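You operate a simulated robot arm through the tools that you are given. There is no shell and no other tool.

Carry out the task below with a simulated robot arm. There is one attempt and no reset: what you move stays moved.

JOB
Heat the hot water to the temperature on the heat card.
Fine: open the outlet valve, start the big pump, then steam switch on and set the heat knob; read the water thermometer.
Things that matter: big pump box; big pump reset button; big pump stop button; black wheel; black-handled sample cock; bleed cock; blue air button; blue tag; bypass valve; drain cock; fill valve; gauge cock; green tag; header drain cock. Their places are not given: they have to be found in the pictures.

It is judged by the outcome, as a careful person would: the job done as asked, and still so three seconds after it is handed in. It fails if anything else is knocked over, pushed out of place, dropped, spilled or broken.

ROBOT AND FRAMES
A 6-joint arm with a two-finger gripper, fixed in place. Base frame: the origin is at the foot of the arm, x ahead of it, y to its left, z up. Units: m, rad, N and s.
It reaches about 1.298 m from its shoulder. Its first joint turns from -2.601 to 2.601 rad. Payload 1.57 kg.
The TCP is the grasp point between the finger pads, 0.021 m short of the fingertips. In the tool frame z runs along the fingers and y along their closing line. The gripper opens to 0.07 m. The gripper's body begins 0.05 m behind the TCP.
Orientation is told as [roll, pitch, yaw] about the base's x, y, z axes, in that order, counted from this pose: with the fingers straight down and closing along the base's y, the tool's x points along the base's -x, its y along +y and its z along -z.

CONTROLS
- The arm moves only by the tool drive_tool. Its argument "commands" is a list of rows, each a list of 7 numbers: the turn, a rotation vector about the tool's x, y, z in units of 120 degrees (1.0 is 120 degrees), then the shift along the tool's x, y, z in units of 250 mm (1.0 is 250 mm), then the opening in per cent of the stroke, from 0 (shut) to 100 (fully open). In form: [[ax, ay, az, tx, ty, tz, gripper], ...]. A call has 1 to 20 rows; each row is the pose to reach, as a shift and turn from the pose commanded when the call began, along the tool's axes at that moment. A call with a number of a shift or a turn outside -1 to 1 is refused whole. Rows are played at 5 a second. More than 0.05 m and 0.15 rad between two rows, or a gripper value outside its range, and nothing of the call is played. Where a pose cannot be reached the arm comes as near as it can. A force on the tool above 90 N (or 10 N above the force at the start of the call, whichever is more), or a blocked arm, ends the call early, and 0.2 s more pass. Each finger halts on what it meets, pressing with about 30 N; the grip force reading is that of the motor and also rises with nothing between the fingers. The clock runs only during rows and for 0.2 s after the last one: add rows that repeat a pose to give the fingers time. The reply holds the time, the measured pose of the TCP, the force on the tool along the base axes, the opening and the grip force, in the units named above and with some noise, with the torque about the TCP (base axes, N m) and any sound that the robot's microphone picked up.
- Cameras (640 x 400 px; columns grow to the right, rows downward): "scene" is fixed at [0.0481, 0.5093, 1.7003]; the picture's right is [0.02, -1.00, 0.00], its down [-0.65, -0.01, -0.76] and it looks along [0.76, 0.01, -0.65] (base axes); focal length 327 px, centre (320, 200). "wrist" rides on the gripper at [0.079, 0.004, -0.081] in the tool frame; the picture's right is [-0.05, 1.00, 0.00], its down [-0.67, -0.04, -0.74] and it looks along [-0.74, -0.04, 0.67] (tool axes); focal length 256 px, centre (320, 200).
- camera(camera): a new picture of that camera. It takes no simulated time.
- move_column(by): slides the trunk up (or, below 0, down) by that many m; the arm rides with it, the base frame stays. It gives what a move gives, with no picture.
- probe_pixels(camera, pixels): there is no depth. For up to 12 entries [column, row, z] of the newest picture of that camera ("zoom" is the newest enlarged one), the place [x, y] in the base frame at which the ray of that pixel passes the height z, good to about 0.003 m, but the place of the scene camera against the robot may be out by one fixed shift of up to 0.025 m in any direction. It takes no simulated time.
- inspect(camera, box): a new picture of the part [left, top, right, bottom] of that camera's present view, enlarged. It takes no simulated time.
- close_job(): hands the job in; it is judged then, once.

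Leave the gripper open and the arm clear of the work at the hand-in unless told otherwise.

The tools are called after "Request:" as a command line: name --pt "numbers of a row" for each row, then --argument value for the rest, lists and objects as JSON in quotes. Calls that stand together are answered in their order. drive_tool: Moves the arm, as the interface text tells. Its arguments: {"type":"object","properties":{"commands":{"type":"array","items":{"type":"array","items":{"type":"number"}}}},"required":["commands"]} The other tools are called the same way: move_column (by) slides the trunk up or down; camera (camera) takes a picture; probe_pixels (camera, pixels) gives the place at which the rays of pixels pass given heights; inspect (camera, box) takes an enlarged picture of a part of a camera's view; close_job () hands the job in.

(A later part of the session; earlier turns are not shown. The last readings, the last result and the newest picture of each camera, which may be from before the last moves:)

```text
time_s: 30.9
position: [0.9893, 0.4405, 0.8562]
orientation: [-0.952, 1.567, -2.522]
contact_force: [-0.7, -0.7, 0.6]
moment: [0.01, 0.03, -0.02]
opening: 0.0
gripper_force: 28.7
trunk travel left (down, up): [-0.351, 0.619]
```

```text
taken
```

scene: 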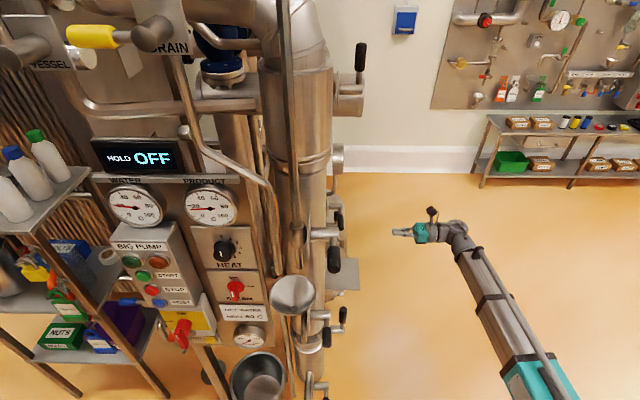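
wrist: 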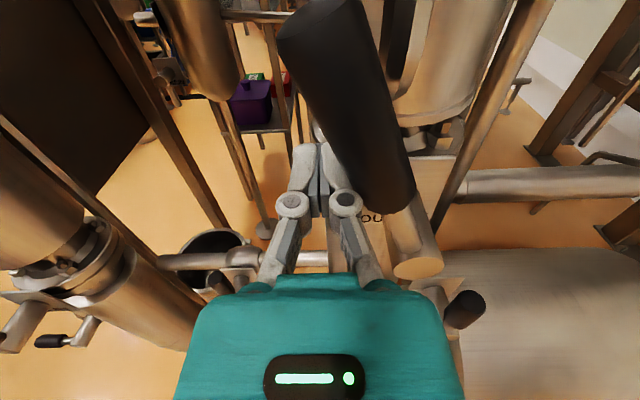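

It's about 60 degrees up now. I'll keep pushing gently in +x.

Request:
drive_tool --pt "0 0 0 0 0.04 0 0" --pt "0 0 0 0 0.08 0 0" --pt "0 0 0 0 0.12 0 0" --pt "0 0 0 0 0.15 0 0"

Request:
camera --camera "wrist"

```text
time_s: 31.9
position: [1.0159, 0.4397, 0.856]
orientation: [-0.167, 1.565, -1.722]
contact_force: [-61.5, -15.8, -27.4]
moment: [0.15, 0.37, -0.51]
opening: 0.0
gripper_force: 28.7
trunk travel left (down, up): [-0.351, 0.619]
```

```text
taken
```

wrist: 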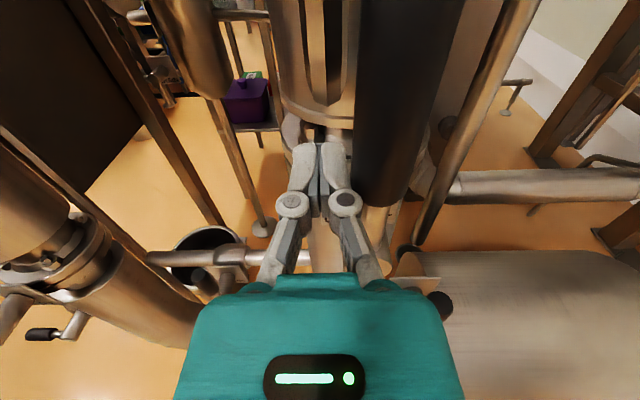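

The force rose to about 60 N and the handle stands vertical along the pipe, so it's at its stop. I'll back off and check.

Request:
drive_tool --pt "0 0 0 0 -0.06 0 0" --pt "0 0 0 0 -0.14 0 0" --pt "0 0 0 0 -0.2 -0.15 0" --pt "0 0 0 0 -0.2 -0.33 0" --pt "0 0 0 0 -0.2 -0.5 0" --pt "0 0 0 0 -0.2 -0.67 0"

Request:
camera --camera "wrist"

Request:
inspect --camera "scene" --box '[120, 220, 280, 340]'

```text
time_s: 33.2
position: [0.9741, 0.2704, 0.8548]
orientation: [-0.885, 1.568, -2.456]
contact_force: [0.1, -0.3, -0.7]
moment: [0.0, -0.01, -0.02]
opening: 0.0
gripper_force: 29.0
trunk travel left (down, up): [-0.351, 0.619]
```

```text
taken
```

wrist: 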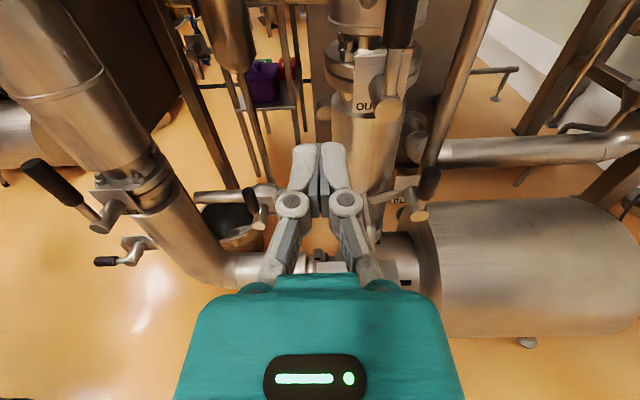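

```text
3.33 times, centred on (200, 280) of scene
```

zoom: 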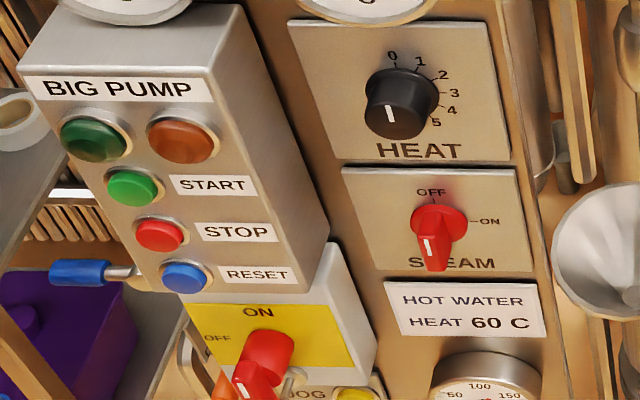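

OUTLET now stands upright along its pipe. I'll double-check the INLET handle at left, which should also be vertical and open.

Request:
inspect --camera "wrist" --box '[0, 130, 220, 280]'

Request:
inspect --camera "wrist" --box '[300, 0, 480, 120]'

Request:
inspect --camera "scene" --box '[280, 150, 400, 250]'

```text
2.67 times, centred on (110, 205) of wrist
```

zoom: 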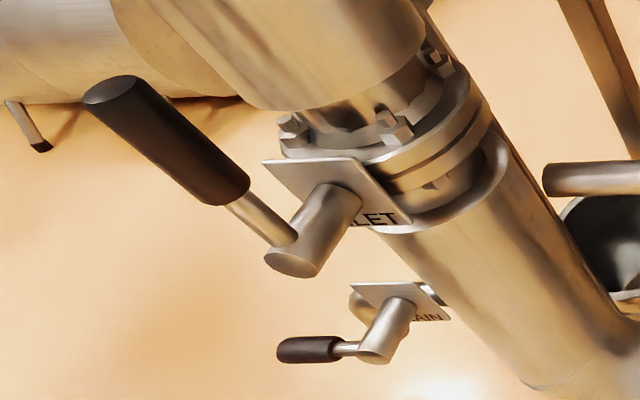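

```text
3.33 times, centred on (390, 60) of wrist
```

zoom: 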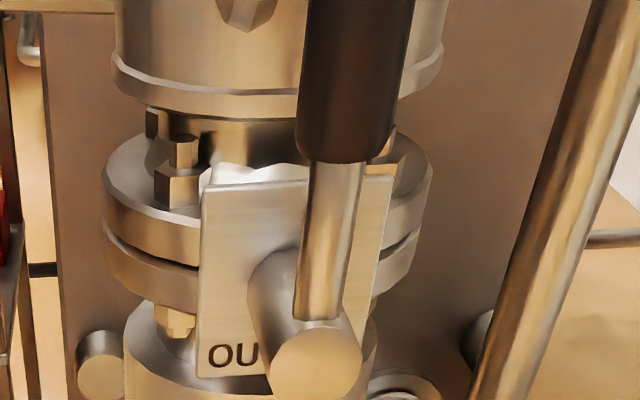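

```text
4.00 times, centred on (340, 200) of scene
```

zoom: 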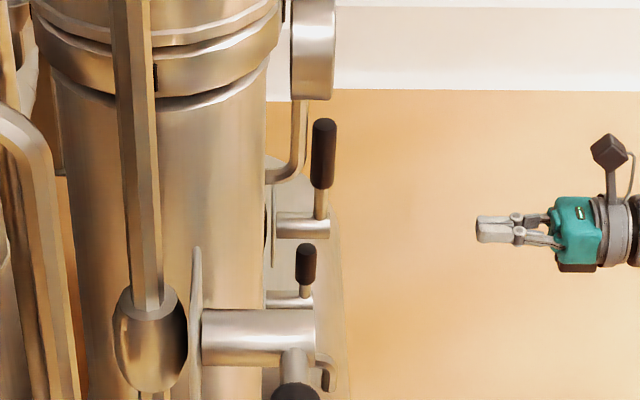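

OUTLET is upright and open. Next is the pump panel on the left. I'll retract to about (0.60, 0.13), raise the trunk above the VENT and SAMPLE levers, and swing round with the boom short.

Request:
drive_tool --pt "0 0 0 0 -0.17 -0.06 0" --pt "0 0 0 0 -0.34 -0.12 0" --pt "0 0 0 0 -0.51 -0.18 0" --pt "0 0 0 0 -0.68 -0.24 0" --pt "0 0 0 0 -0.85 -0.3 0" --pt "0 0 0 0 -1.0 -0.36 0"

Request:
drive_tool --pt "0 0 0 0 -0.15 -0.06 30" --pt "0 0 0 0 -0.3 -0.12 60" --pt "0 0 0 0 -0.45 -0.18 60"

Request:
move_column --by 0.61

Request:
camera --camera "wrist"

Request:
camera --camera "scene"

```text
time_s: 34.6
position: [0.7225, 0.1829, 0.8567]
orientation: [-2.043, 1.567, 2.667]
contact_force: [0.4, -0.3, -0.7]
moment: [0.01, -0.01, -0.01]
opening: 0.0
gripper_force: 28.7
trunk travel left (down, up): [-0.351, 0.619]
```

```text
time_s: 35.5
position: [0.6113, 0.1368, 0.8557]
orientation: [-1.416, 1.567, -2.984]
contact_force: [0.9, -0.4, -1.0]
moment: [-0.01, -0.03, 0.01]
opening: 0.0422
gripper_force: 0.1
trunk travel left (down, up): [-0.351, 0.619]
```

```text
refused: 0.61 is not a number from -0.4 to 0.4
```

```text
taken
```

wrist: 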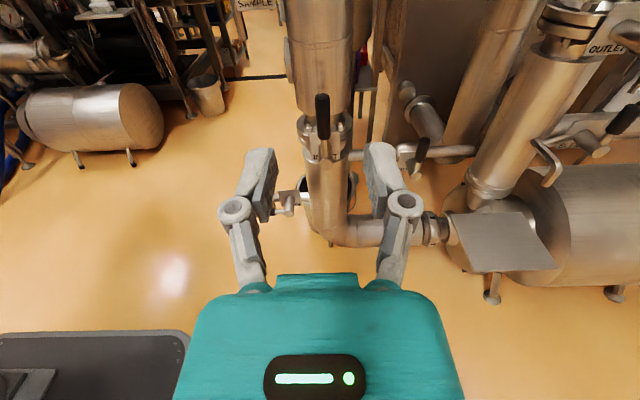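

```text
taken
```

scene: 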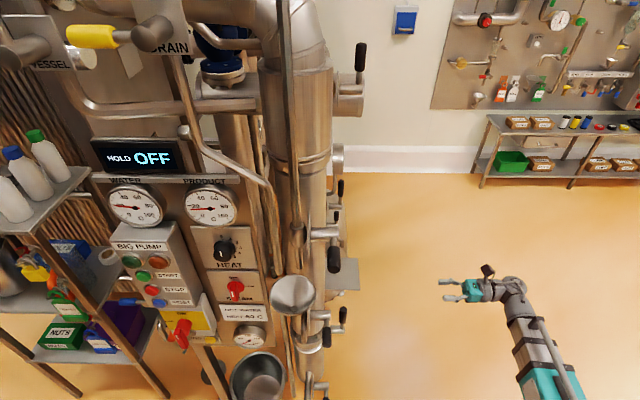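

INLET is vertical, so it's open. The column step limit is 0.4, so I'll raise in two steps.

Request:
move_column --by 0.4

Request:
move_column --by 0.2

Request:
camera --camera "wrist"

Request:
camera --camera "scene"

```text
time_s: 39.3
position: [0.6131, 0.1373, 1.2557]
orientation: [-1.433, 1.567, -3.003]
contact_force: [0.1, -1.0, -0.2]
moment: [0.03, 0.0, 0.01]
opening: 0.0419
gripper_force: 0.1
trunk travel left (down, up): [-0.751, 0.219]
```

```text
time_s: 41.5
position: [0.6129, 0.1354, 1.4563]
orientation: [-1.431, 1.567, -3.002]
contact_force: [-0.5, 0.7, -0.3]
moment: [0.0, -0.01, 0.01]
opening: 0.0421
gripper_force: 0.1
trunk travel left (down, up): [-0.951, 0.019]
```

```text
taken
```

wrist: 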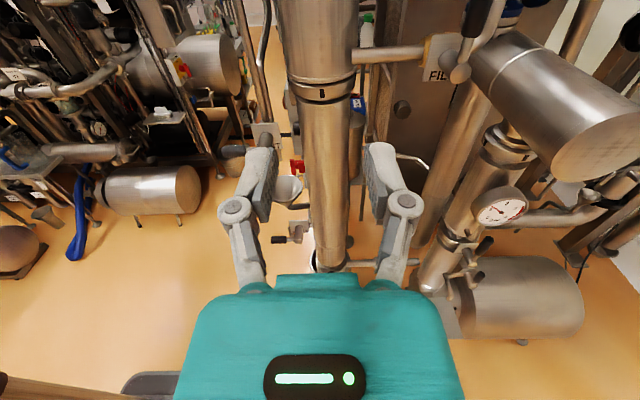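

```text
taken
```

scene: 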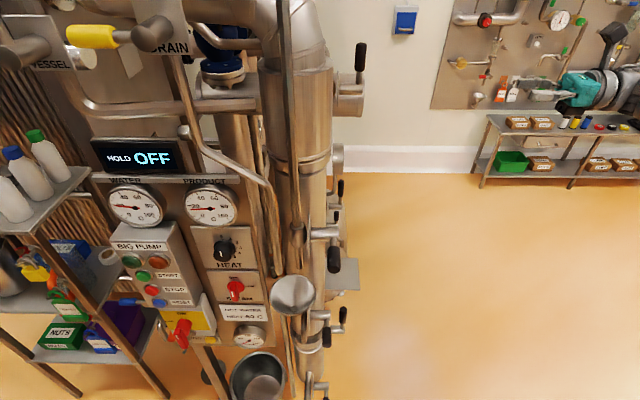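

The arm is at z 1.456, above the VENT lever at about 1.19. I'll swing left with the fingers held tangential, so nothing pokes outward past the vent post at about (0.47, 0.56).

Request:
drive_tool --pt "0.0342 0 0 0 -0.061 0.172 60" --pt "0.0683 0 0 0 -0.136 0.341 60" --pt "0.1025 0 0 0 -0.221 0.502 60" --pt "0.1367 0 0 0 -0.318 0.655 60" --pt "0.1708 0 0 0 -0.425 0.8 60" --pt "0.205 0 0 0 -0.542 0.936 60"

Request:
camera --camera "scene"

Request:
camera --camera "wrist"

```text
time_s: 42.9
position: [0.4751, 0.3721, 1.4556]
orientation: [-1.478, 1.567, -2.618]
contact_force: [0.6, 0.8, 0.4]
moment: [0.0, -0.01, 0.04]
opening: 0.0421
gripper_force: 0.0
trunk travel left (down, up): [-0.951, 0.019]
```

```text
taken
```

scene: 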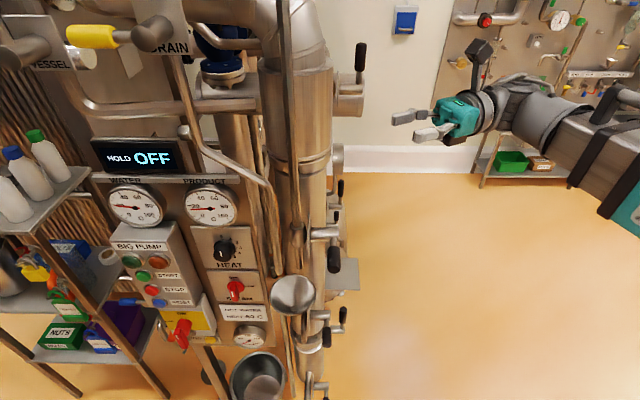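

```text
taken
```

wrist: 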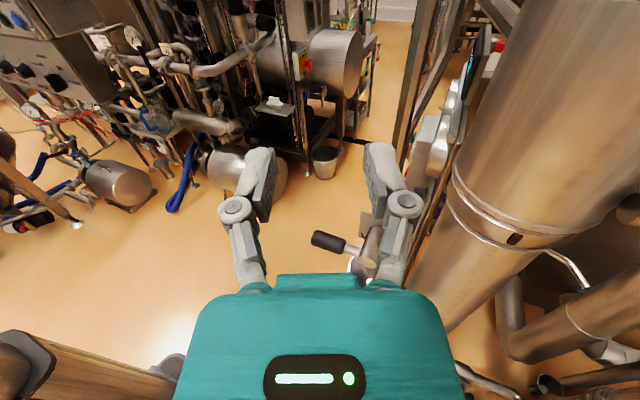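

The vent lever shows at (340,245) and the vertical post at about (410,90). I'll check their positions before swinging further.

Request:
probe_pixels --camera "wrist" --pixels '[[318, 238, 1.19], [318, 238, 1.1], [370, 265, 1.19], [370, 265, 1.1], [415, 80, 1.4], [415, 80, 1.3], [430, 20, 1.5], [430, 20, 1.4], [440, 140, 1.1], [440, 140, 1.0]]'

Request:
inspect --camera "wrist" --box '[340, 0, 560, 280]'

```text
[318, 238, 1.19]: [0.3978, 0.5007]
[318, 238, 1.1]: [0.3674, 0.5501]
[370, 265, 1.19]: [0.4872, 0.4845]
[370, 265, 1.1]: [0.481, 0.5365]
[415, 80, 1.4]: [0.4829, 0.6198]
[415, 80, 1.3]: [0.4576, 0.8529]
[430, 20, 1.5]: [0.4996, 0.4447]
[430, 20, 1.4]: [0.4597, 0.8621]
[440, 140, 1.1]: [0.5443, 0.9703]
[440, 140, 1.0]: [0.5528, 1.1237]
```

```text
1.43 times, centred on (450, 140) of wrist
```

zoom: 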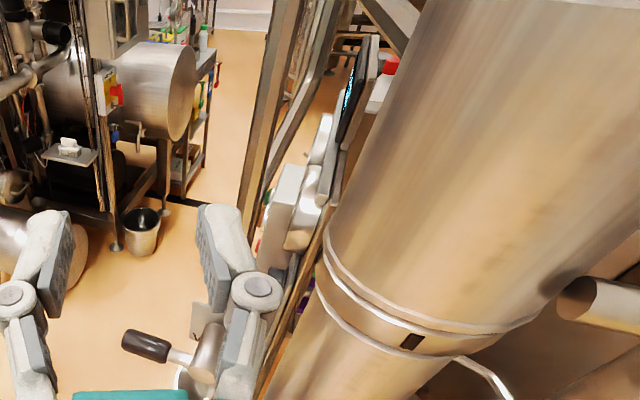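

All clear of the planned path. I'll continue the swing.

Request:
drive_tool --pt "0.0342 0 0 0 -0.062 0.167 60" --pt "0.0683 0 0 0 -0.135 0.328 60" --pt "0.1025 0 0 0 -0.22 0.482 60" --pt "0.1367 0 0 0 -0.316 0.628 60" --pt "0.1708 0 0 0 -0.421 0.766 60" --pt "0.205 0 0 0 -0.536 0.895 60"

Request:
camera --camera "scene"

Request:
camera --camera "wrist"

```text
time_s: 44.2
position: [0.2616, 0.5189, 1.4567]
orientation: [-2.167, 1.568, -2.875]
contact_force: [0.2, 0.2, 0.1]
moment: [0.03, 0.02, 0.0]
opening: 0.0418
gripper_force: 0.2
trunk travel left (down, up): [-0.951, 0.019]
```

```text
taken
```

scene: 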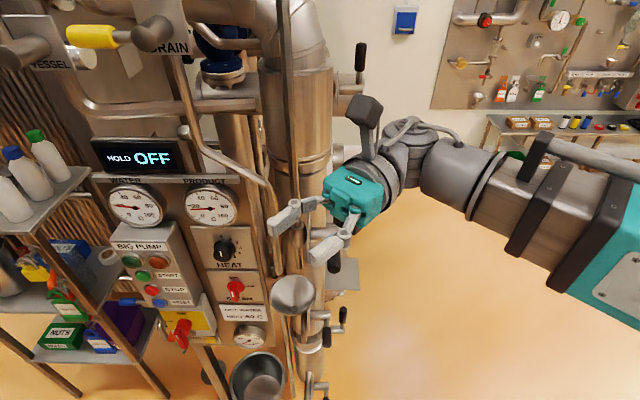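

```text
taken
```

wrist: 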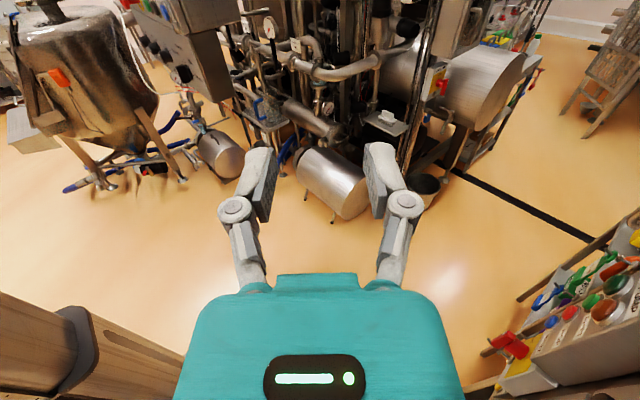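

I'm past the skid corner. Now I'll bring the wrist further left and turn the fingers back to +y.

Request:
drive_tool --pt "-0.0586 0 0 0 0.092 0.126 60" --pt "-0.117 0 0 0 0.184 0.252 60" --pt "-0.176 0 0 0 0.276 0.378 60" --pt "-0.234 0 0 0 0.369 0.504 60" --pt "-0.293 0 0 0 0.461 0.63 60" --pt "-0.351 0 0 0 0.553 0.756 60" --pt "-0.41 0 0 0 0.645 0.882 60"

Request:
camera --camera "wrist"

Request:
camera --camera "scene"

```text
time_s: 45.9
position: [0.1991, 0.7864, 1.4562]
orientation: [-1.503, 1.57, -3.074]
contact_force: [-0.2, 0.5, 0.0]
moment: [-0.02, 0.0, 0.02]
opening: 0.0418
gripper_force: 0.0
trunk travel left (down, up): [-0.951, 0.019]
```

```text
taken
```

wrist: 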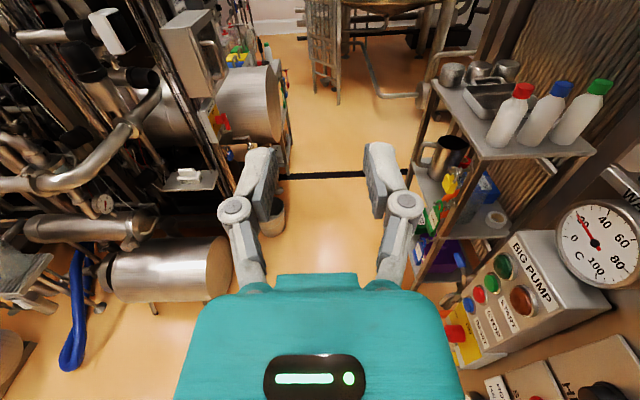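

```text
taken
```

scene: 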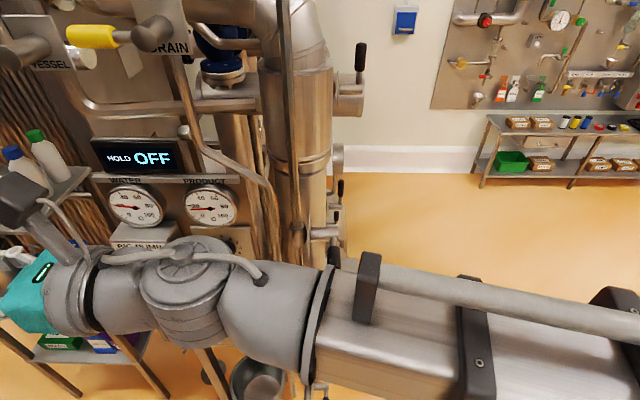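

The pump box and shelf are in view at right. I'll lower 0.2 m, then turn the fingers to face the panel (+x).

Request:
move_column --by -0.2

Request:
drive_tool --pt "-0.068 0 0 0 0.0585 -0.031 60" --pt "-0.136 0 0 0 0.117 -0.063 60" --pt "-0.2045 0 0 0 0.1756 -0.094 60" --pt "-0.2727 0 0 0 0.234 -0.125 60" --pt "-0.341 0 0 0 0.293 -0.156 60" --pt "-0.409 0 0 0 0.351 -0.188 60" --pt "-0.477 0 0 0 0.41 -0.219 60" --pt "-0.5455 0 0 0 0.468 -0.25 60" --pt "-0.6136 0 0 0 0.527 -0.281 60" --pt "-0.682 0 0 0 0.585 -0.313 60" --pt "-0.75 0 0 0 0.644 -0.344 60"

Request:
camera --camera "wrist"

```text
time_s: 48.0
position: [0.2001, 0.7857, 1.2571]
orientation: [-1.736, 1.566, 2.977]
contact_force: [-0.5, 0.3, -0.2]
moment: [0.04, 0.02, 0.02]
opening: 0.042
gripper_force: 0.0
trunk travel left (down, up): [-0.751, 0.219]
```

```text
time_s: 50.4
position: [0.3609, 0.6991, 1.2545]
orientation: [-0.085, 1.57, 3.056]
contact_force: [-0.1, -0.2, 0.8]
moment: [-0.02, -0.01, 0.0]
opening: 0.042
gripper_force: 0.1
trunk travel left (down, up): [-0.751, 0.219]
```

```text
taken
```

wrist: 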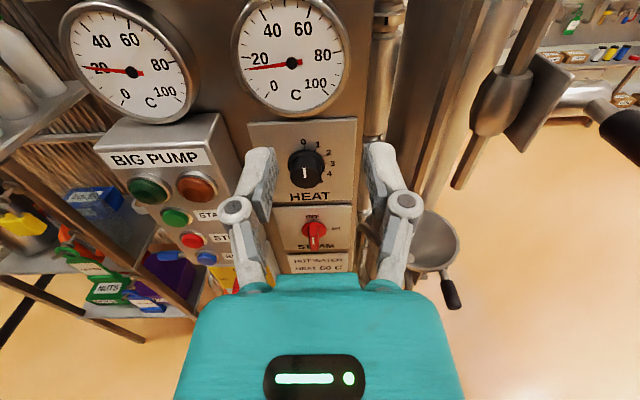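

Excellent view of the panel. I'll enlarge the pump box, heat knob and steam switch and probe them.

Request:
inspect --camera "wrist" --box '[245, 115, 365, 275]'

Request:
inspect --camera "wrist" --box '[90, 110, 250, 300]'

Request:
probe_pixels --camera "wrist" --pixels '[[305, 168, 1.0], [305, 168, 0.95], [314, 236, 0.95], [314, 236, 0.85], [177, 217, 0.95], [177, 217, 1.0], [191, 240, 0.9], [207, 258, 0.9], [293, 62, 1.2], [293, 62, 1.15]]'

Request:
probe_pixels --camera "scene" --pixels '[[224, 247, 1.05], [224, 247, 1.0], [224, 247, 0.95], [138, 276, 1.05], [138, 276, 1.0], [138, 276, 0.95], [210, 207, 1.2], [210, 207, 1.15], [235, 290, 0.95], [235, 290, 0.9]]'

```text
2.50 times, centred on (305, 195) of wrist
```

zoom: 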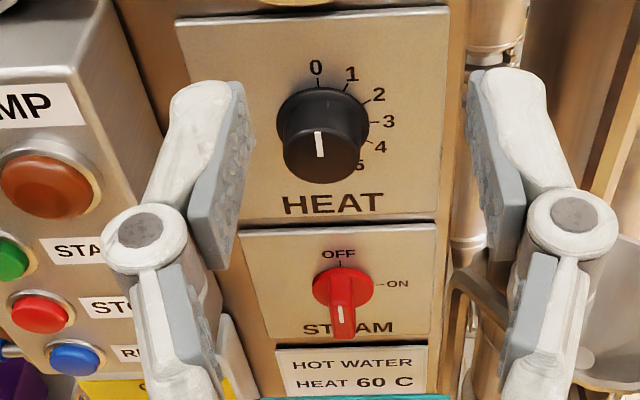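

```text
2.11 times, centred on (170, 205) of wrist
```

zoom: 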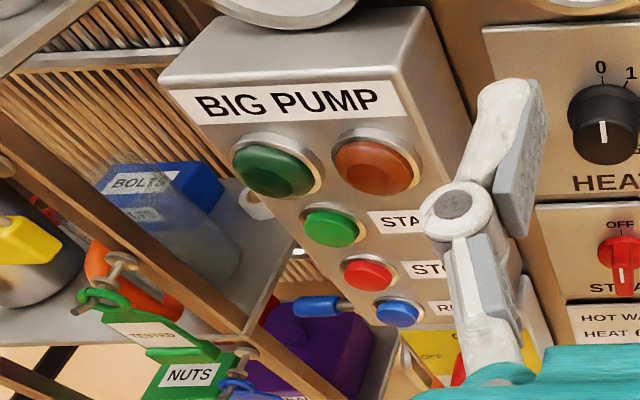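

```text
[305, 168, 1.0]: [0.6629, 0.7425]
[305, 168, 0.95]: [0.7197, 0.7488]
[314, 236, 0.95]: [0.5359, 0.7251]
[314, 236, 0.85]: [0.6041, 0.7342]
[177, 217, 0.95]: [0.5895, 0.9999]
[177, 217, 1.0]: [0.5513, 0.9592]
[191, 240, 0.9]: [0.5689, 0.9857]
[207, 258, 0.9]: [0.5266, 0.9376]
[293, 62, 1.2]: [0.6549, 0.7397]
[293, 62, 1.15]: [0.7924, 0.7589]
```

```text
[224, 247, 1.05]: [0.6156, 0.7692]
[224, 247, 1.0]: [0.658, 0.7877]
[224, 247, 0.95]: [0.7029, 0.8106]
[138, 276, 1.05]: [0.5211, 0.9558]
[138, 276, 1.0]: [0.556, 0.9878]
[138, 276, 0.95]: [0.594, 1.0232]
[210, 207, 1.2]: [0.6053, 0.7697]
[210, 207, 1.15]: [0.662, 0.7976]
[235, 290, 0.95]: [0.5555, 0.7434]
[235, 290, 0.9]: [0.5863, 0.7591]
```

Steam is OFF, with ON a quarter turn clockwise. The heat pointer is at 0 and the scale runs clockwise at about 30 degrees per mark. I'll lower 0.12 m and take a second view to triangulate.

Request:
move_column --by -0.12

Request:
camera --camera "wrist"

```text
time_s: 51.9
position: [0.36, 0.6989, 1.1345]
orientation: [-0.215, 1.57, 2.927]
contact_force: [-0.2, 0.6, -0.6]
moment: [0.02, -0.03, -0.02]
opening: 0.0421
gripper_force: 0.0
trunk travel left (down, up): [-0.631, 0.339]
```

```text
taken
```

wrist: 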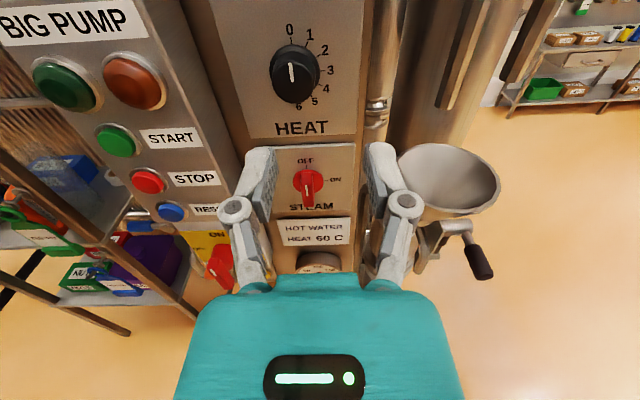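

I'll probe the second view for the knob, switch and buttons.

Request:
probe_pixels --camera "wrist" --pixels '[[292, 73, 1.05], [292, 73, 1.0], [308, 190, 0.95], [308, 190, 0.9], [117, 141, 1.0], [117, 141, 0.95], [148, 182, 0.95], [148, 182, 0.9], [171, 212, 0.9], [171, 212, 0.85]]'

Request:
inspect --camera "wrist" --box '[230, 20, 370, 130]'

Request:
inspect --camera "wrist" --box '[20, 20, 240, 290]'

```text
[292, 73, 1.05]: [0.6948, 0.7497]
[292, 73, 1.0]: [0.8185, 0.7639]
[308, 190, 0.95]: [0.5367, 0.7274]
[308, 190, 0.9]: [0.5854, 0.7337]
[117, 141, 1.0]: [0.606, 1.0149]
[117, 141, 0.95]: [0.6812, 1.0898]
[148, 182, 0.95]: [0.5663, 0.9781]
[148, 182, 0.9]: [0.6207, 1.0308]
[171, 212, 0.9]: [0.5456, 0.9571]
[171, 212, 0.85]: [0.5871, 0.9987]
```

```text
3.64 times, centred on (300, 75) of wrist
```

zoom: 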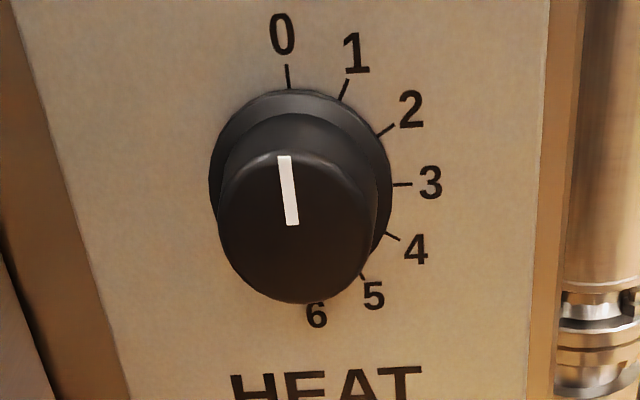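

```text
1.48 times, centred on (130, 155) of wrist
```

zoom: 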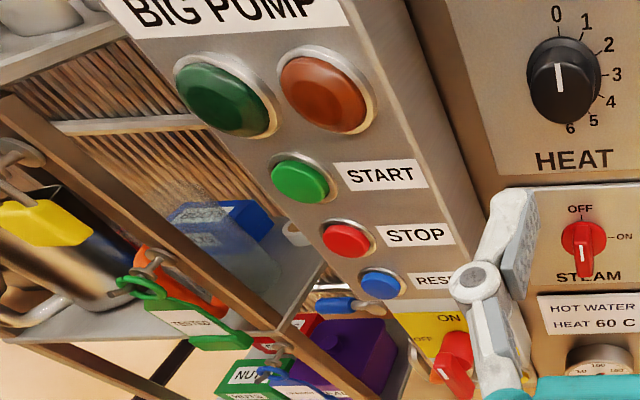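

From the two views:
- START is at about (0.495, 0.90, 1.074) and STOP at about z 1.016.
- The heat knob face is at about (0.52, 0.725, 1.112).
- The steam lever front is at about (0.514, 0.724, 0.976).
- The isolator handle is vertical, so it's ON.

I'll go in front of START with the fingers closed.

Request:
move_column --by -0.061

Request:
drive_tool --pt "0 0 0 0 -0.16 0 30" --pt "0 0 0 0 -0.32 0 0" --pt "0 0 0 0 -0.48 0 0" --pt "0 0 0 0 -0.64 0.05 0" --pt "0 0 0 0 -0.81 0.1 0" --pt "0 0 0 0 -0.81 0.16 0"

Request:
camera --camera "wrist"

```text
time_s: 52.9
position: [0.3604, 0.6991, 1.0744]
orientation: [-0.22, 1.568, 2.92]
contact_force: [0.3, 0.3, 0.3]
moment: [0.04, 0.0, -0.04]
opening: 0.0419
gripper_force: 0.1
trunk travel left (down, up): [-0.57, 0.4]
```

```text
time_s: 54.3
position: [0.3995, 0.9018, 1.0744]
orientation: [-0.185, 1.571, 2.954]
contact_force: [-0.4, 0.7, -0.2]
moment: [-0.02, 0.03, 0.0]
opening: 0.0
gripper_force: 29.1
trunk travel left (down, up): [-0.57, 0.4]
```

```text
taken
```

wrist: 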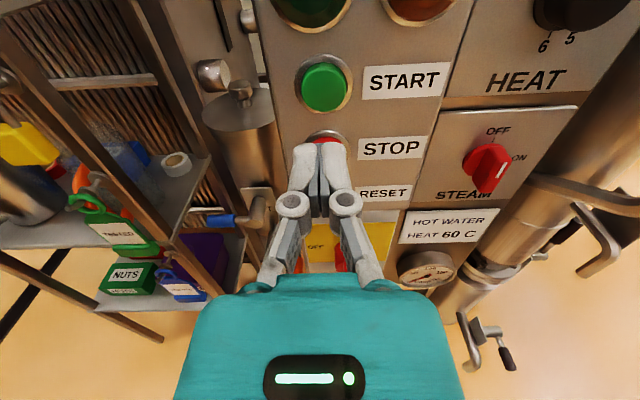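

The tool is in front of the box and the START button is at (324,87). I'll verify the aim with a probe.

Request:
probe_pixels --camera "wrist" --pixels '[[324, 87, 1.074], [324, 87, 1.06], [324, 87, 1.085], [320, 150, 1.0], [320, 150, 1.02]]'

```text
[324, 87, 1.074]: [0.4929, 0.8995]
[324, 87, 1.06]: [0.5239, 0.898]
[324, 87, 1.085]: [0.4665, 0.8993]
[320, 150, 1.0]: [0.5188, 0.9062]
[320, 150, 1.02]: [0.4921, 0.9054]
```

The aim agrees at (0.493, 0.90, 1.074). I'll advance to just short of contact, then press slowly.

Request:
drive_tool --pt "0 0 0 0 0 0.12 0" --pt "0 0 0 0 0 0.24 0" --pt "0 0 0 0 0 0.27 0" --pt "0 0 0 0 0 0.29 0"

Request:
camera --camera "wrist"

```text
time_s: 55.3
position: [0.4681, 0.9027, 1.0755]
orientation: [-0.382, 1.57, 2.76]
contact_force: [-28.9, -4.2, -6.7]
moment: [0.01, 0.14, -0.09]
opening: 0.0062
gripper_force: 28.8
trunk travel left (down, up): [-0.57, 0.4]
heard: click
```

```text
taken
```

wrist: 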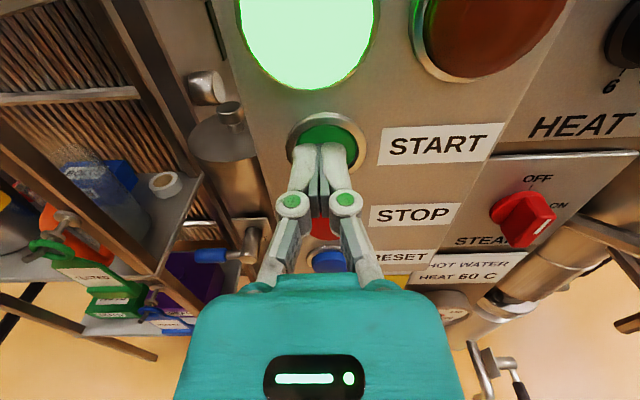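

A click, and the green lamp is lit. I'll withdraw and check the flow meter and the lamps.

Request:
drive_tool --pt "0 0 0 0 0 -0.1 0" --pt "0 0 0 0 0 -0.25 0" --pt "0 0 0 0 0 -0.4 0"

Request:
camera --camera "wrist"

Request:
inspect --camera "wrist" --box '[350, 100, 530, 300]'

Request:
camera --camera "scene"

```text
time_s: 56.1
position: [0.3721, 0.9032, 1.0746]
orientation: [-0.135, 1.568, 3.006]
contact_force: [-0.7, 0.0, -0.6]
moment: [-0.02, 0.0, -0.03]
opening: 0.0002
gripper_force: 28.3
trunk travel left (down, up): [-0.57, 0.4]
```

```text
taken
```

wrist: 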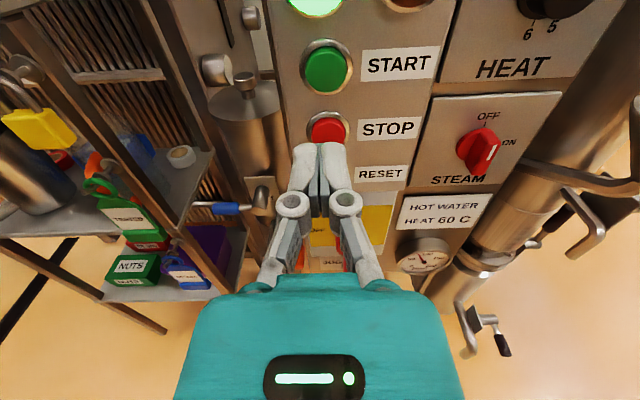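

```text
2.00 times, centred on (440, 200) of wrist
```

zoom: 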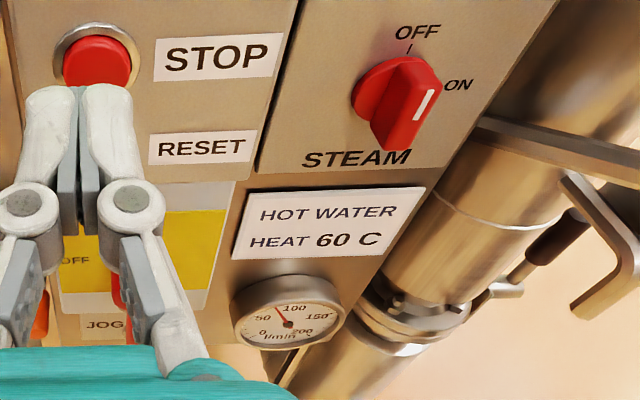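

```text
taken
```

scene: 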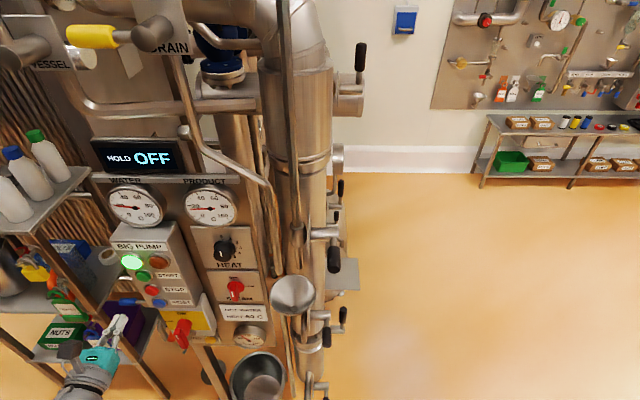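

Flow is up to about 80 l/min, so the pump is running. Now the steam switch: I'll move in front of it at y≈0.724 with the gripper open.

Request:
drive_tool --pt "0 0 0 0 0.15 0 20" --pt "0 0 0 0 0.3 0 50" --pt "0 0 0 0 0.45 0 70" --pt "0 0 0 0 0.6 0 90" --pt "0 0 0 0 0.716 0 100"

Request:
move_column --by -0.06

Request:
camera --camera "wrist"

Request:
inspect --camera "wrist" --box '[260, 80, 380, 180]'

```text
time_s: 57.3
position: [0.3715, 0.7206, 1.0742]
orientation: [-0.678, 1.571, 2.461]
contact_force: [0.7, 0.8, 0.6]
moment: [-0.01, -0.03, -0.04]
opening: 0.07
gripper_force: 0.0
trunk travel left (down, up): [-0.57, 0.4]
```

```text
time_s: 58.3
position: [0.372, 0.7214, 1.014]
orientation: [-0.563, 1.57, 2.58]
contact_force: [-0.3, -0.5, -0.4]
moment: [-0.01, -0.03, -0.04]
opening: 0.07
gripper_force: 0.0
trunk travel left (down, up): [-0.51, 0.46]
```

```text
taken
```

wrist: 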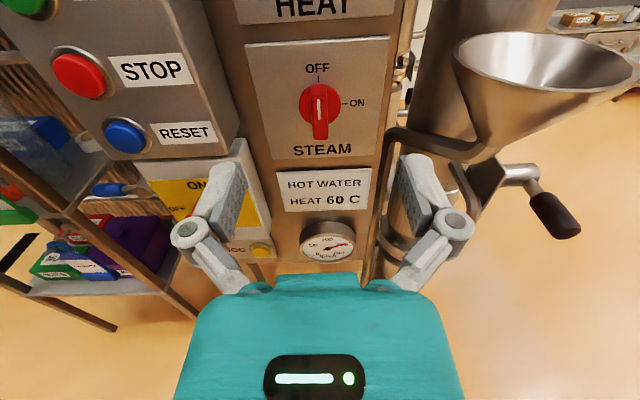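

```text
4.00 times, centred on (320, 130) of wrist
```

zoom: 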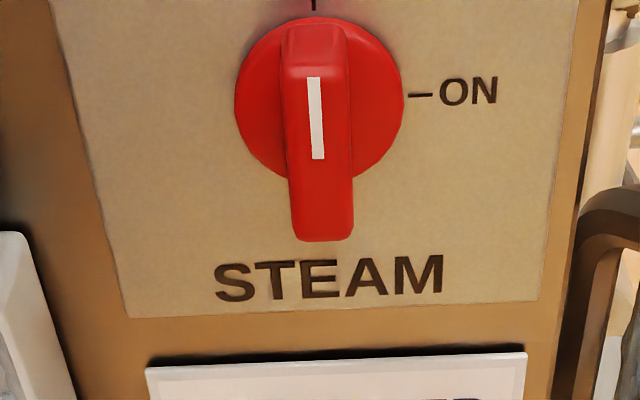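

I'll probe the bar's front face: centre (319,118), top (318,100), bottom (320,140).

Request:
probe_pixels --camera "wrist" --pixels '[[319, 118, 0.97], [319, 118, 0.96], [318, 98, 0.98], [318, 98, 0.99], [320, 139, 0.95], [320, 139, 0.94], [312, 118, 0.97], [328, 118, 0.97], [318, 82, 0.985]]'

```text
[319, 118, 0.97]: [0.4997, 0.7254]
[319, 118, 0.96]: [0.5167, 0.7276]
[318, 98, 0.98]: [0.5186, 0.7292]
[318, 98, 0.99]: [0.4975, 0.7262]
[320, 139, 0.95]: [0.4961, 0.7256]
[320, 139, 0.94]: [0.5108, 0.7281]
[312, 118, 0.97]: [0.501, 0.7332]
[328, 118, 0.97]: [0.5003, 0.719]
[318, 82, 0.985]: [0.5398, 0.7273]
```

The switch bar is centred at about (y 0.7265, z 0.963), front face x≈0.51, about 14 mm wide. The funnel rim's nearest point is at (0.52, 0.61, 1.01), so rotating the wrist here is clear. I'll lower 0.051 m and approach in stages.

Request:
move_column --by -0.051

Request:
drive_tool --pt "0 0 0 0 -0.02 0.1 80" --pt "0 0 0 0 -0.02 0.2 60" --pt "0 0 0 0 -0.02 0.3 60"

Request:
camera --camera "wrist"

Request:
inspect --camera "wrist" --box '[230, 80, 410, 240]'

```text
time_s: 59.2
position: [0.3719, 0.7212, 0.9635]
orientation: [-0.554, 1.57, 2.586]
contact_force: [-0.2, 0.9, -0.3]
moment: [-0.02, -0.03, -0.01]
opening: 0.0698
gripper_force: 0.2
trunk travel left (down, up): [-0.459, 0.511]
```

```text
time_s: 60.0
position: [0.4459, 0.7267, 0.9639]
orientation: [-0.356, 1.569, 2.785]
contact_force: [0.0, 0.6, -0.9]
moment: [-0.01, 0.0, -0.02]
opening: 0.042
gripper_force: 0.0
trunk travel left (down, up): [-0.459, 0.511]
```

```text
taken
```

wrist: 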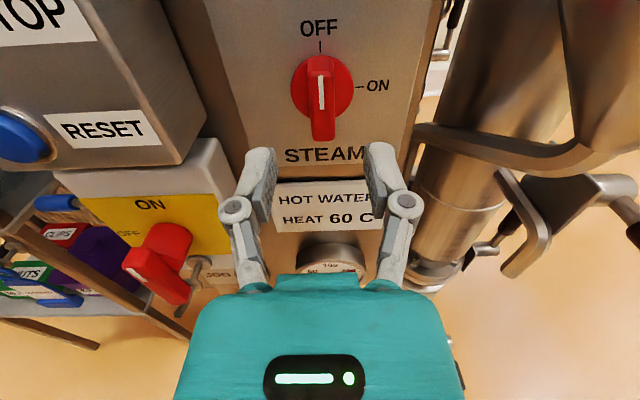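

```text
2.50 times, centred on (320, 160) of wrist
```

zoom: 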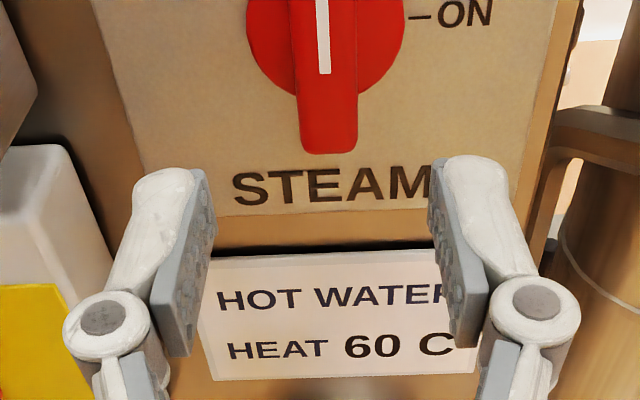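

I'll re-probe the bar at this closer range.

Request:
probe_pixels --camera "wrist" --pixels '[[322, 104, 0.97], [322, 104, 0.963], [322, 104, 0.955], [323, 137, 0.94], [323, 137, 0.945], [320, 72, 0.985]]'

```text
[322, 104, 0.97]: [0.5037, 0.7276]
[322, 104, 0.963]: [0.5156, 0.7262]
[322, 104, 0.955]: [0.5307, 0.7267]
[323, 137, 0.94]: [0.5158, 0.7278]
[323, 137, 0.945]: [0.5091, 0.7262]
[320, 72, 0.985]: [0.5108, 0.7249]
```

It's consistent. I'll advance to TCP x≈0.508 and close on the bar.

Request:
drive_tool --pt "0 0 0 0 0 0.1 60" --pt "0 0 0 0 0 0.18 60" --pt "0 0 0 0 0 0.248 60" --pt "0 0 0 0 0 0.248 30" --pt "0 0 0 0 0 0.248 0" --pt "0 0 0 0 0 0.248 0" --pt "0 0 0 0 0 0.248 0"

Request:
camera --camera "wrist"

```text
time_s: 61.6
position: [0.5085, 0.7261, 0.9639]
orientation: [-1.059, 1.571, 2.082]
contact_force: [0.0, -3.8, -2.4]
moment: [0.02, -0.19, -0.07]
opening: 0.0159
gripper_force: 31.8
trunk travel left (down, up): [-0.459, 0.511]
```

```text
taken
```

wrist: 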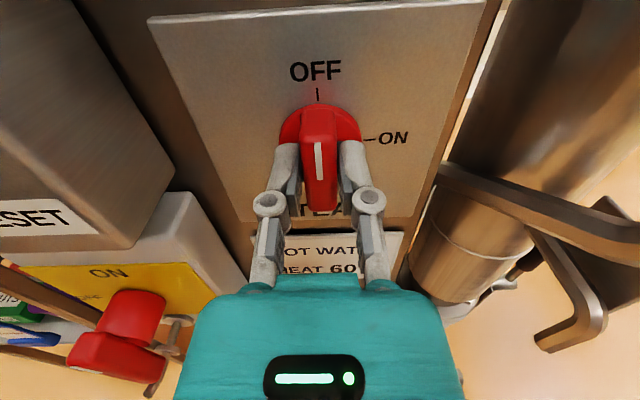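

The bar is gripped. I'll turn it clockwise 90 degrees about the finger axis.

Request:
drive_tool --pt "0 0 0.068 0 0 0 0" --pt "0 0 0.136 0 0 0 0" --pt "0 0 0.2045 0 0 0 0" --pt "0 0 0.2727 0 0 0 0" --pt "0 0 0.341 0 0 0 0" --pt "0 0 0.409 0 0 0 0"

Request:
camera --camera "wrist"

Request:
camera --camera "scene"

```text
time_s: 63.0
position: [0.5087, 0.7234, 0.9629]
orientation: [-1.563, 0.709, 1.568]
contact_force: [-9.3, -38.4, -27.6]
moment: [-0.14, 1.05, -0.2]
opening: 0.0161
gripper_force: 32.3
trunk travel left (down, up): [-0.459, 0.511]
```

```text
taken
```

wrist: 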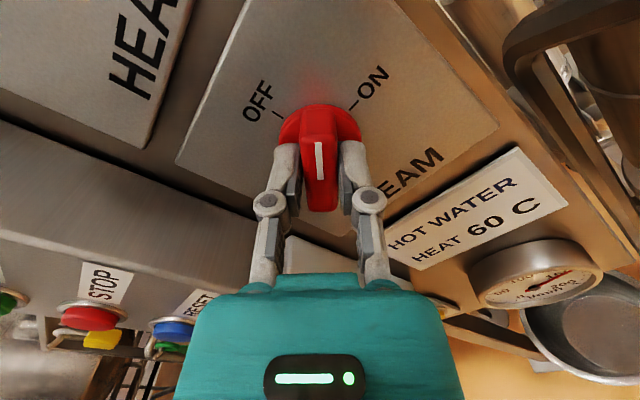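

```text
taken
```

scene: 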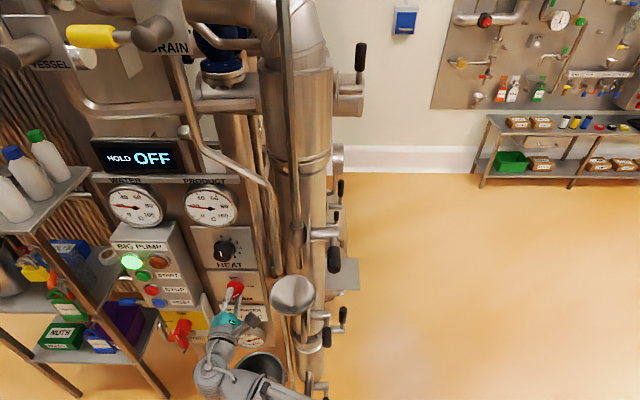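

The bar turns with the tool. There's a side load of about 40 N from a slight axis offset, so I'll shift a few mm in the direction it pushes and continue to 90 degrees.

Request:
move_column --by -0.003

Request:
drive_tool --pt "0 0 0 0.012 0.0105 0 0" --pt "0 0 0.068 0.012 0.0105 0 0" --pt "0 0 0.136 0.012 0.0105 0 0" --pt "0 0 0.2045 0.012 0.0105 0 0" --pt "0 0 0.2727 0.012 0.0105 0 0" --pt "0 0 0.341 0.012 0.0105 0 0"

Request:
camera --camera "wrist"

```text
time_s: 63.6
position: [0.5093, 0.7219, 0.963]
orientation: [-1.57, 0.712, 1.563]
contact_force: [-2.7, -34.6, -6.9]
moment: [-0.06, 0.02, -0.83]
opening: 0.016
gripper_force: 31.9
trunk travel left (down, up): [-0.456, 0.514]
```

```text
time_s: 65.0
position: [0.5088, 0.7233, 0.9614]
orientation: [-1.569, -0.005, 1.573]
contact_force: [7.2, -2.4, 5.6]
moment: [-0.13, -0.07, -0.34]
opening: 0.0159
gripper_force: 32.2
trunk travel left (down, up): [-0.456, 0.514]
```

```text
taken
```

wrist: 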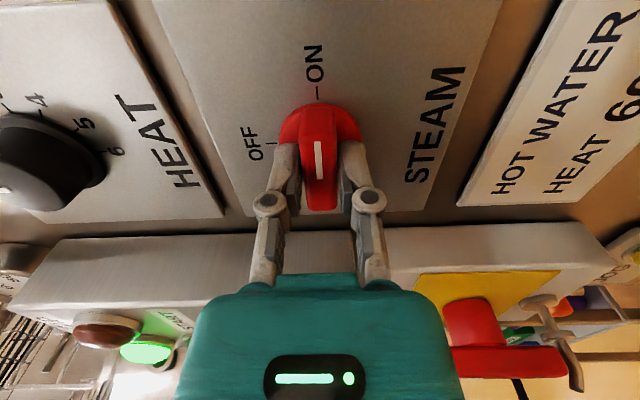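

The pointer is at ON with low forces. I'll release and back away.

Request:
drive_tool --pt "0 0 0 0 0 0 30" --pt "0 0 0 0 0 0 45" --pt "0 0 0 0 0 -0.1 45" --pt "0 0 0 0 0 -0.25 45" --pt "0 0 0 0 0 -0.4 45"

Request:
camera --camera "wrist"

Request:
inspect --camera "scene" --box '[100, 170, 290, 350]'

```text
time_s: 66.2
position: [0.4063, 0.7226, 0.9601]
orientation: [-1.571, 0.001, 1.57]
contact_force: [0.0, -0.4, -0.3]
moment: [-0.01, -0.02, -0.04]
opening: 0.0315
gripper_force: 0.0
trunk travel left (down, up): [-0.456, 0.514]
```

```text
taken
```

wrist: 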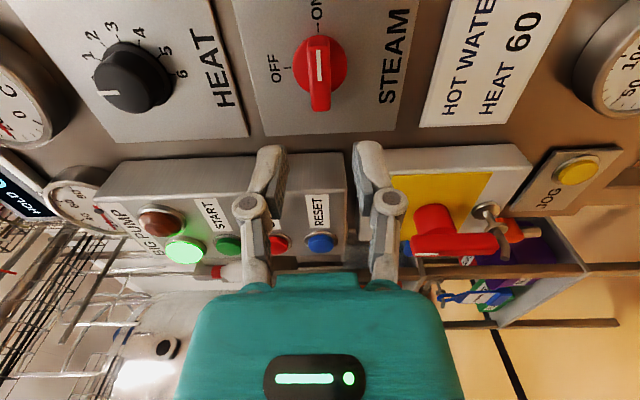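

```text
2.22 times, centred on (195, 260) of scene
```

zoom: 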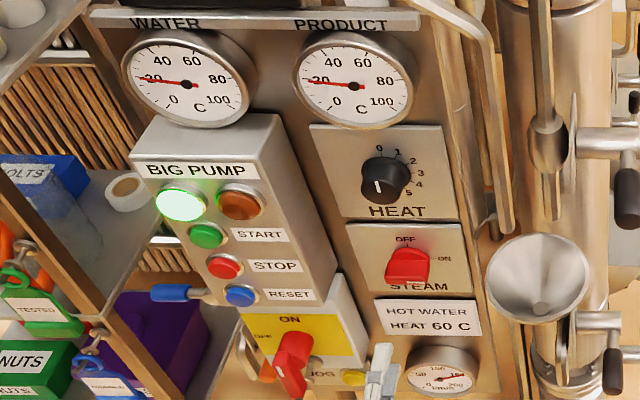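

Steam is ON, the pump lamp is lit and flow is good. Next is the heat knob at about (0.52, 0.7225, 1.113). I'll raise the trunk 0.153 m, roll the wrist back to -30 degrees so it has travel for clockwise turning, and open the fingers.

Request:
move_column --by 0.153

Request:
drive_tool --pt "0 0 -0.0667 0 0 0 60" --pt "0 0 -0.1333 0 0 0 80" --pt "0 0 -0.2 0 0 0 85" --pt "0 0 -0.2667 0 0 0 85" --pt "0 0 -0.3333 0 0 0 85" --pt "0 0 -0.4 0 0 0 85" --pt "0 0 -0.4667 0 0 0 85" --pt "0 0 -0.5333 0 0 0 85" --pt "0 0 -0.6 0 0 0 85" --pt "0 0 -0.6667 0 0 0 85" --pt "0 0 -0.7333 0 0 0 85" --pt "0 0 -0.8 0 0 0 85" --pt "0 0 -0.8667 0 0 0 85" --pt "0 0 -0.9333 0 0 0 85" --pt "0 0 -1.0 0 0 0 85"

Request:
camera --camera "wrist"

```text
time_s: 67.9
position: [0.4063, 0.7232, 1.1144]
orientation: [-1.571, 0.0, 1.57]
contact_force: [0.0, -0.2, 0.2]
moment: [-0.01, 0.02, 0.0]
opening: 0.0315
gripper_force: 0.0
trunk travel left (down, up): [-0.609, 0.361]
```

```text
time_s: 71.1
position: [0.4067, 0.7227, 1.1134]
orientation: [1.572, 1.045, -1.571]
contact_force: [-0.2, -1.0, 0.4]
moment: [0.0, -0.02, 0.0]
opening: 0.0595
gripper_force: 0.0
trunk travel left (down, up): [-0.609, 0.361]
```

```text
taken
```

wrist: 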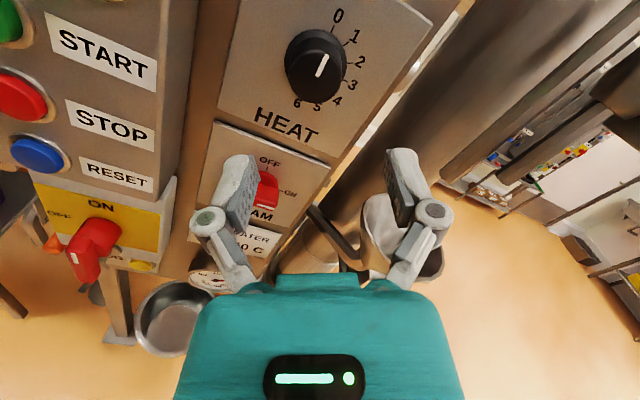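

I'll probe the knob's front face centre at about (317,76).

Request:
probe_pixels --camera "wrist" --pixels '[[317, 76, 1.12], [317, 76, 1.113], [317, 76, 1.105], [286, 65, 1.11], [347, 65, 1.11]]'

Request:
inspect --camera "wrist" --box '[260, 0, 380, 110]'

```text
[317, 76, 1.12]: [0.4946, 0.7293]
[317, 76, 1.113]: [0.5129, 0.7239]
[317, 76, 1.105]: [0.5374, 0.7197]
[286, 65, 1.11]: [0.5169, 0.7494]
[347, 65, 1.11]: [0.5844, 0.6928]
```

```text
3.64 times, centred on (320, 55) of wrist
```

zoom: 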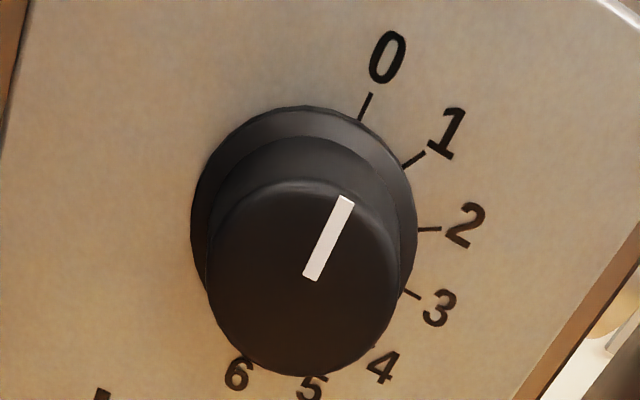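

The knob axis is confirmed at (y 0.7235, z 1.113), with the face at x≈0.514. I'll advance to TCP x≈0.508 with the fingers open 60 mm, then close.

Request:
drive_tool --pt "0 0 0 0 0 0.14 85" --pt "0 0 0 0 0 0.26 85" --pt "0 0 0 0 0 0.34 85" --pt "0 0 0 0 0 0.405 85" --pt "0 0 0 0 0 0.405 60" --pt "0 0 0 0 0 0.405 40" --pt "0 0 0 0 0 0.405 20" --pt "0 0 0 0 0 0.405 20"

Request:
camera --camera "wrist"

```text
time_s: 72.9
position: [0.5085, 0.7258, 1.1128]
orientation: [1.573, 1.046, -1.566]
contact_force: [-4.8, 14.6, -4.9]
moment: [0.0, 0.66, 0.37]
opening: 0.0402
gripper_force: 32.1
trunk travel left (down, up): [-0.609, 0.361]
```

```text
taken
```

wrist: 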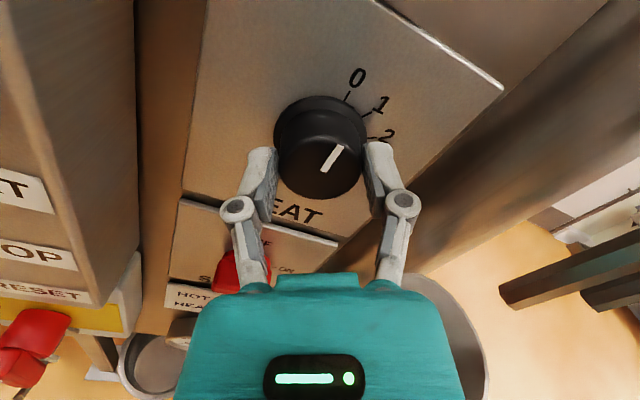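

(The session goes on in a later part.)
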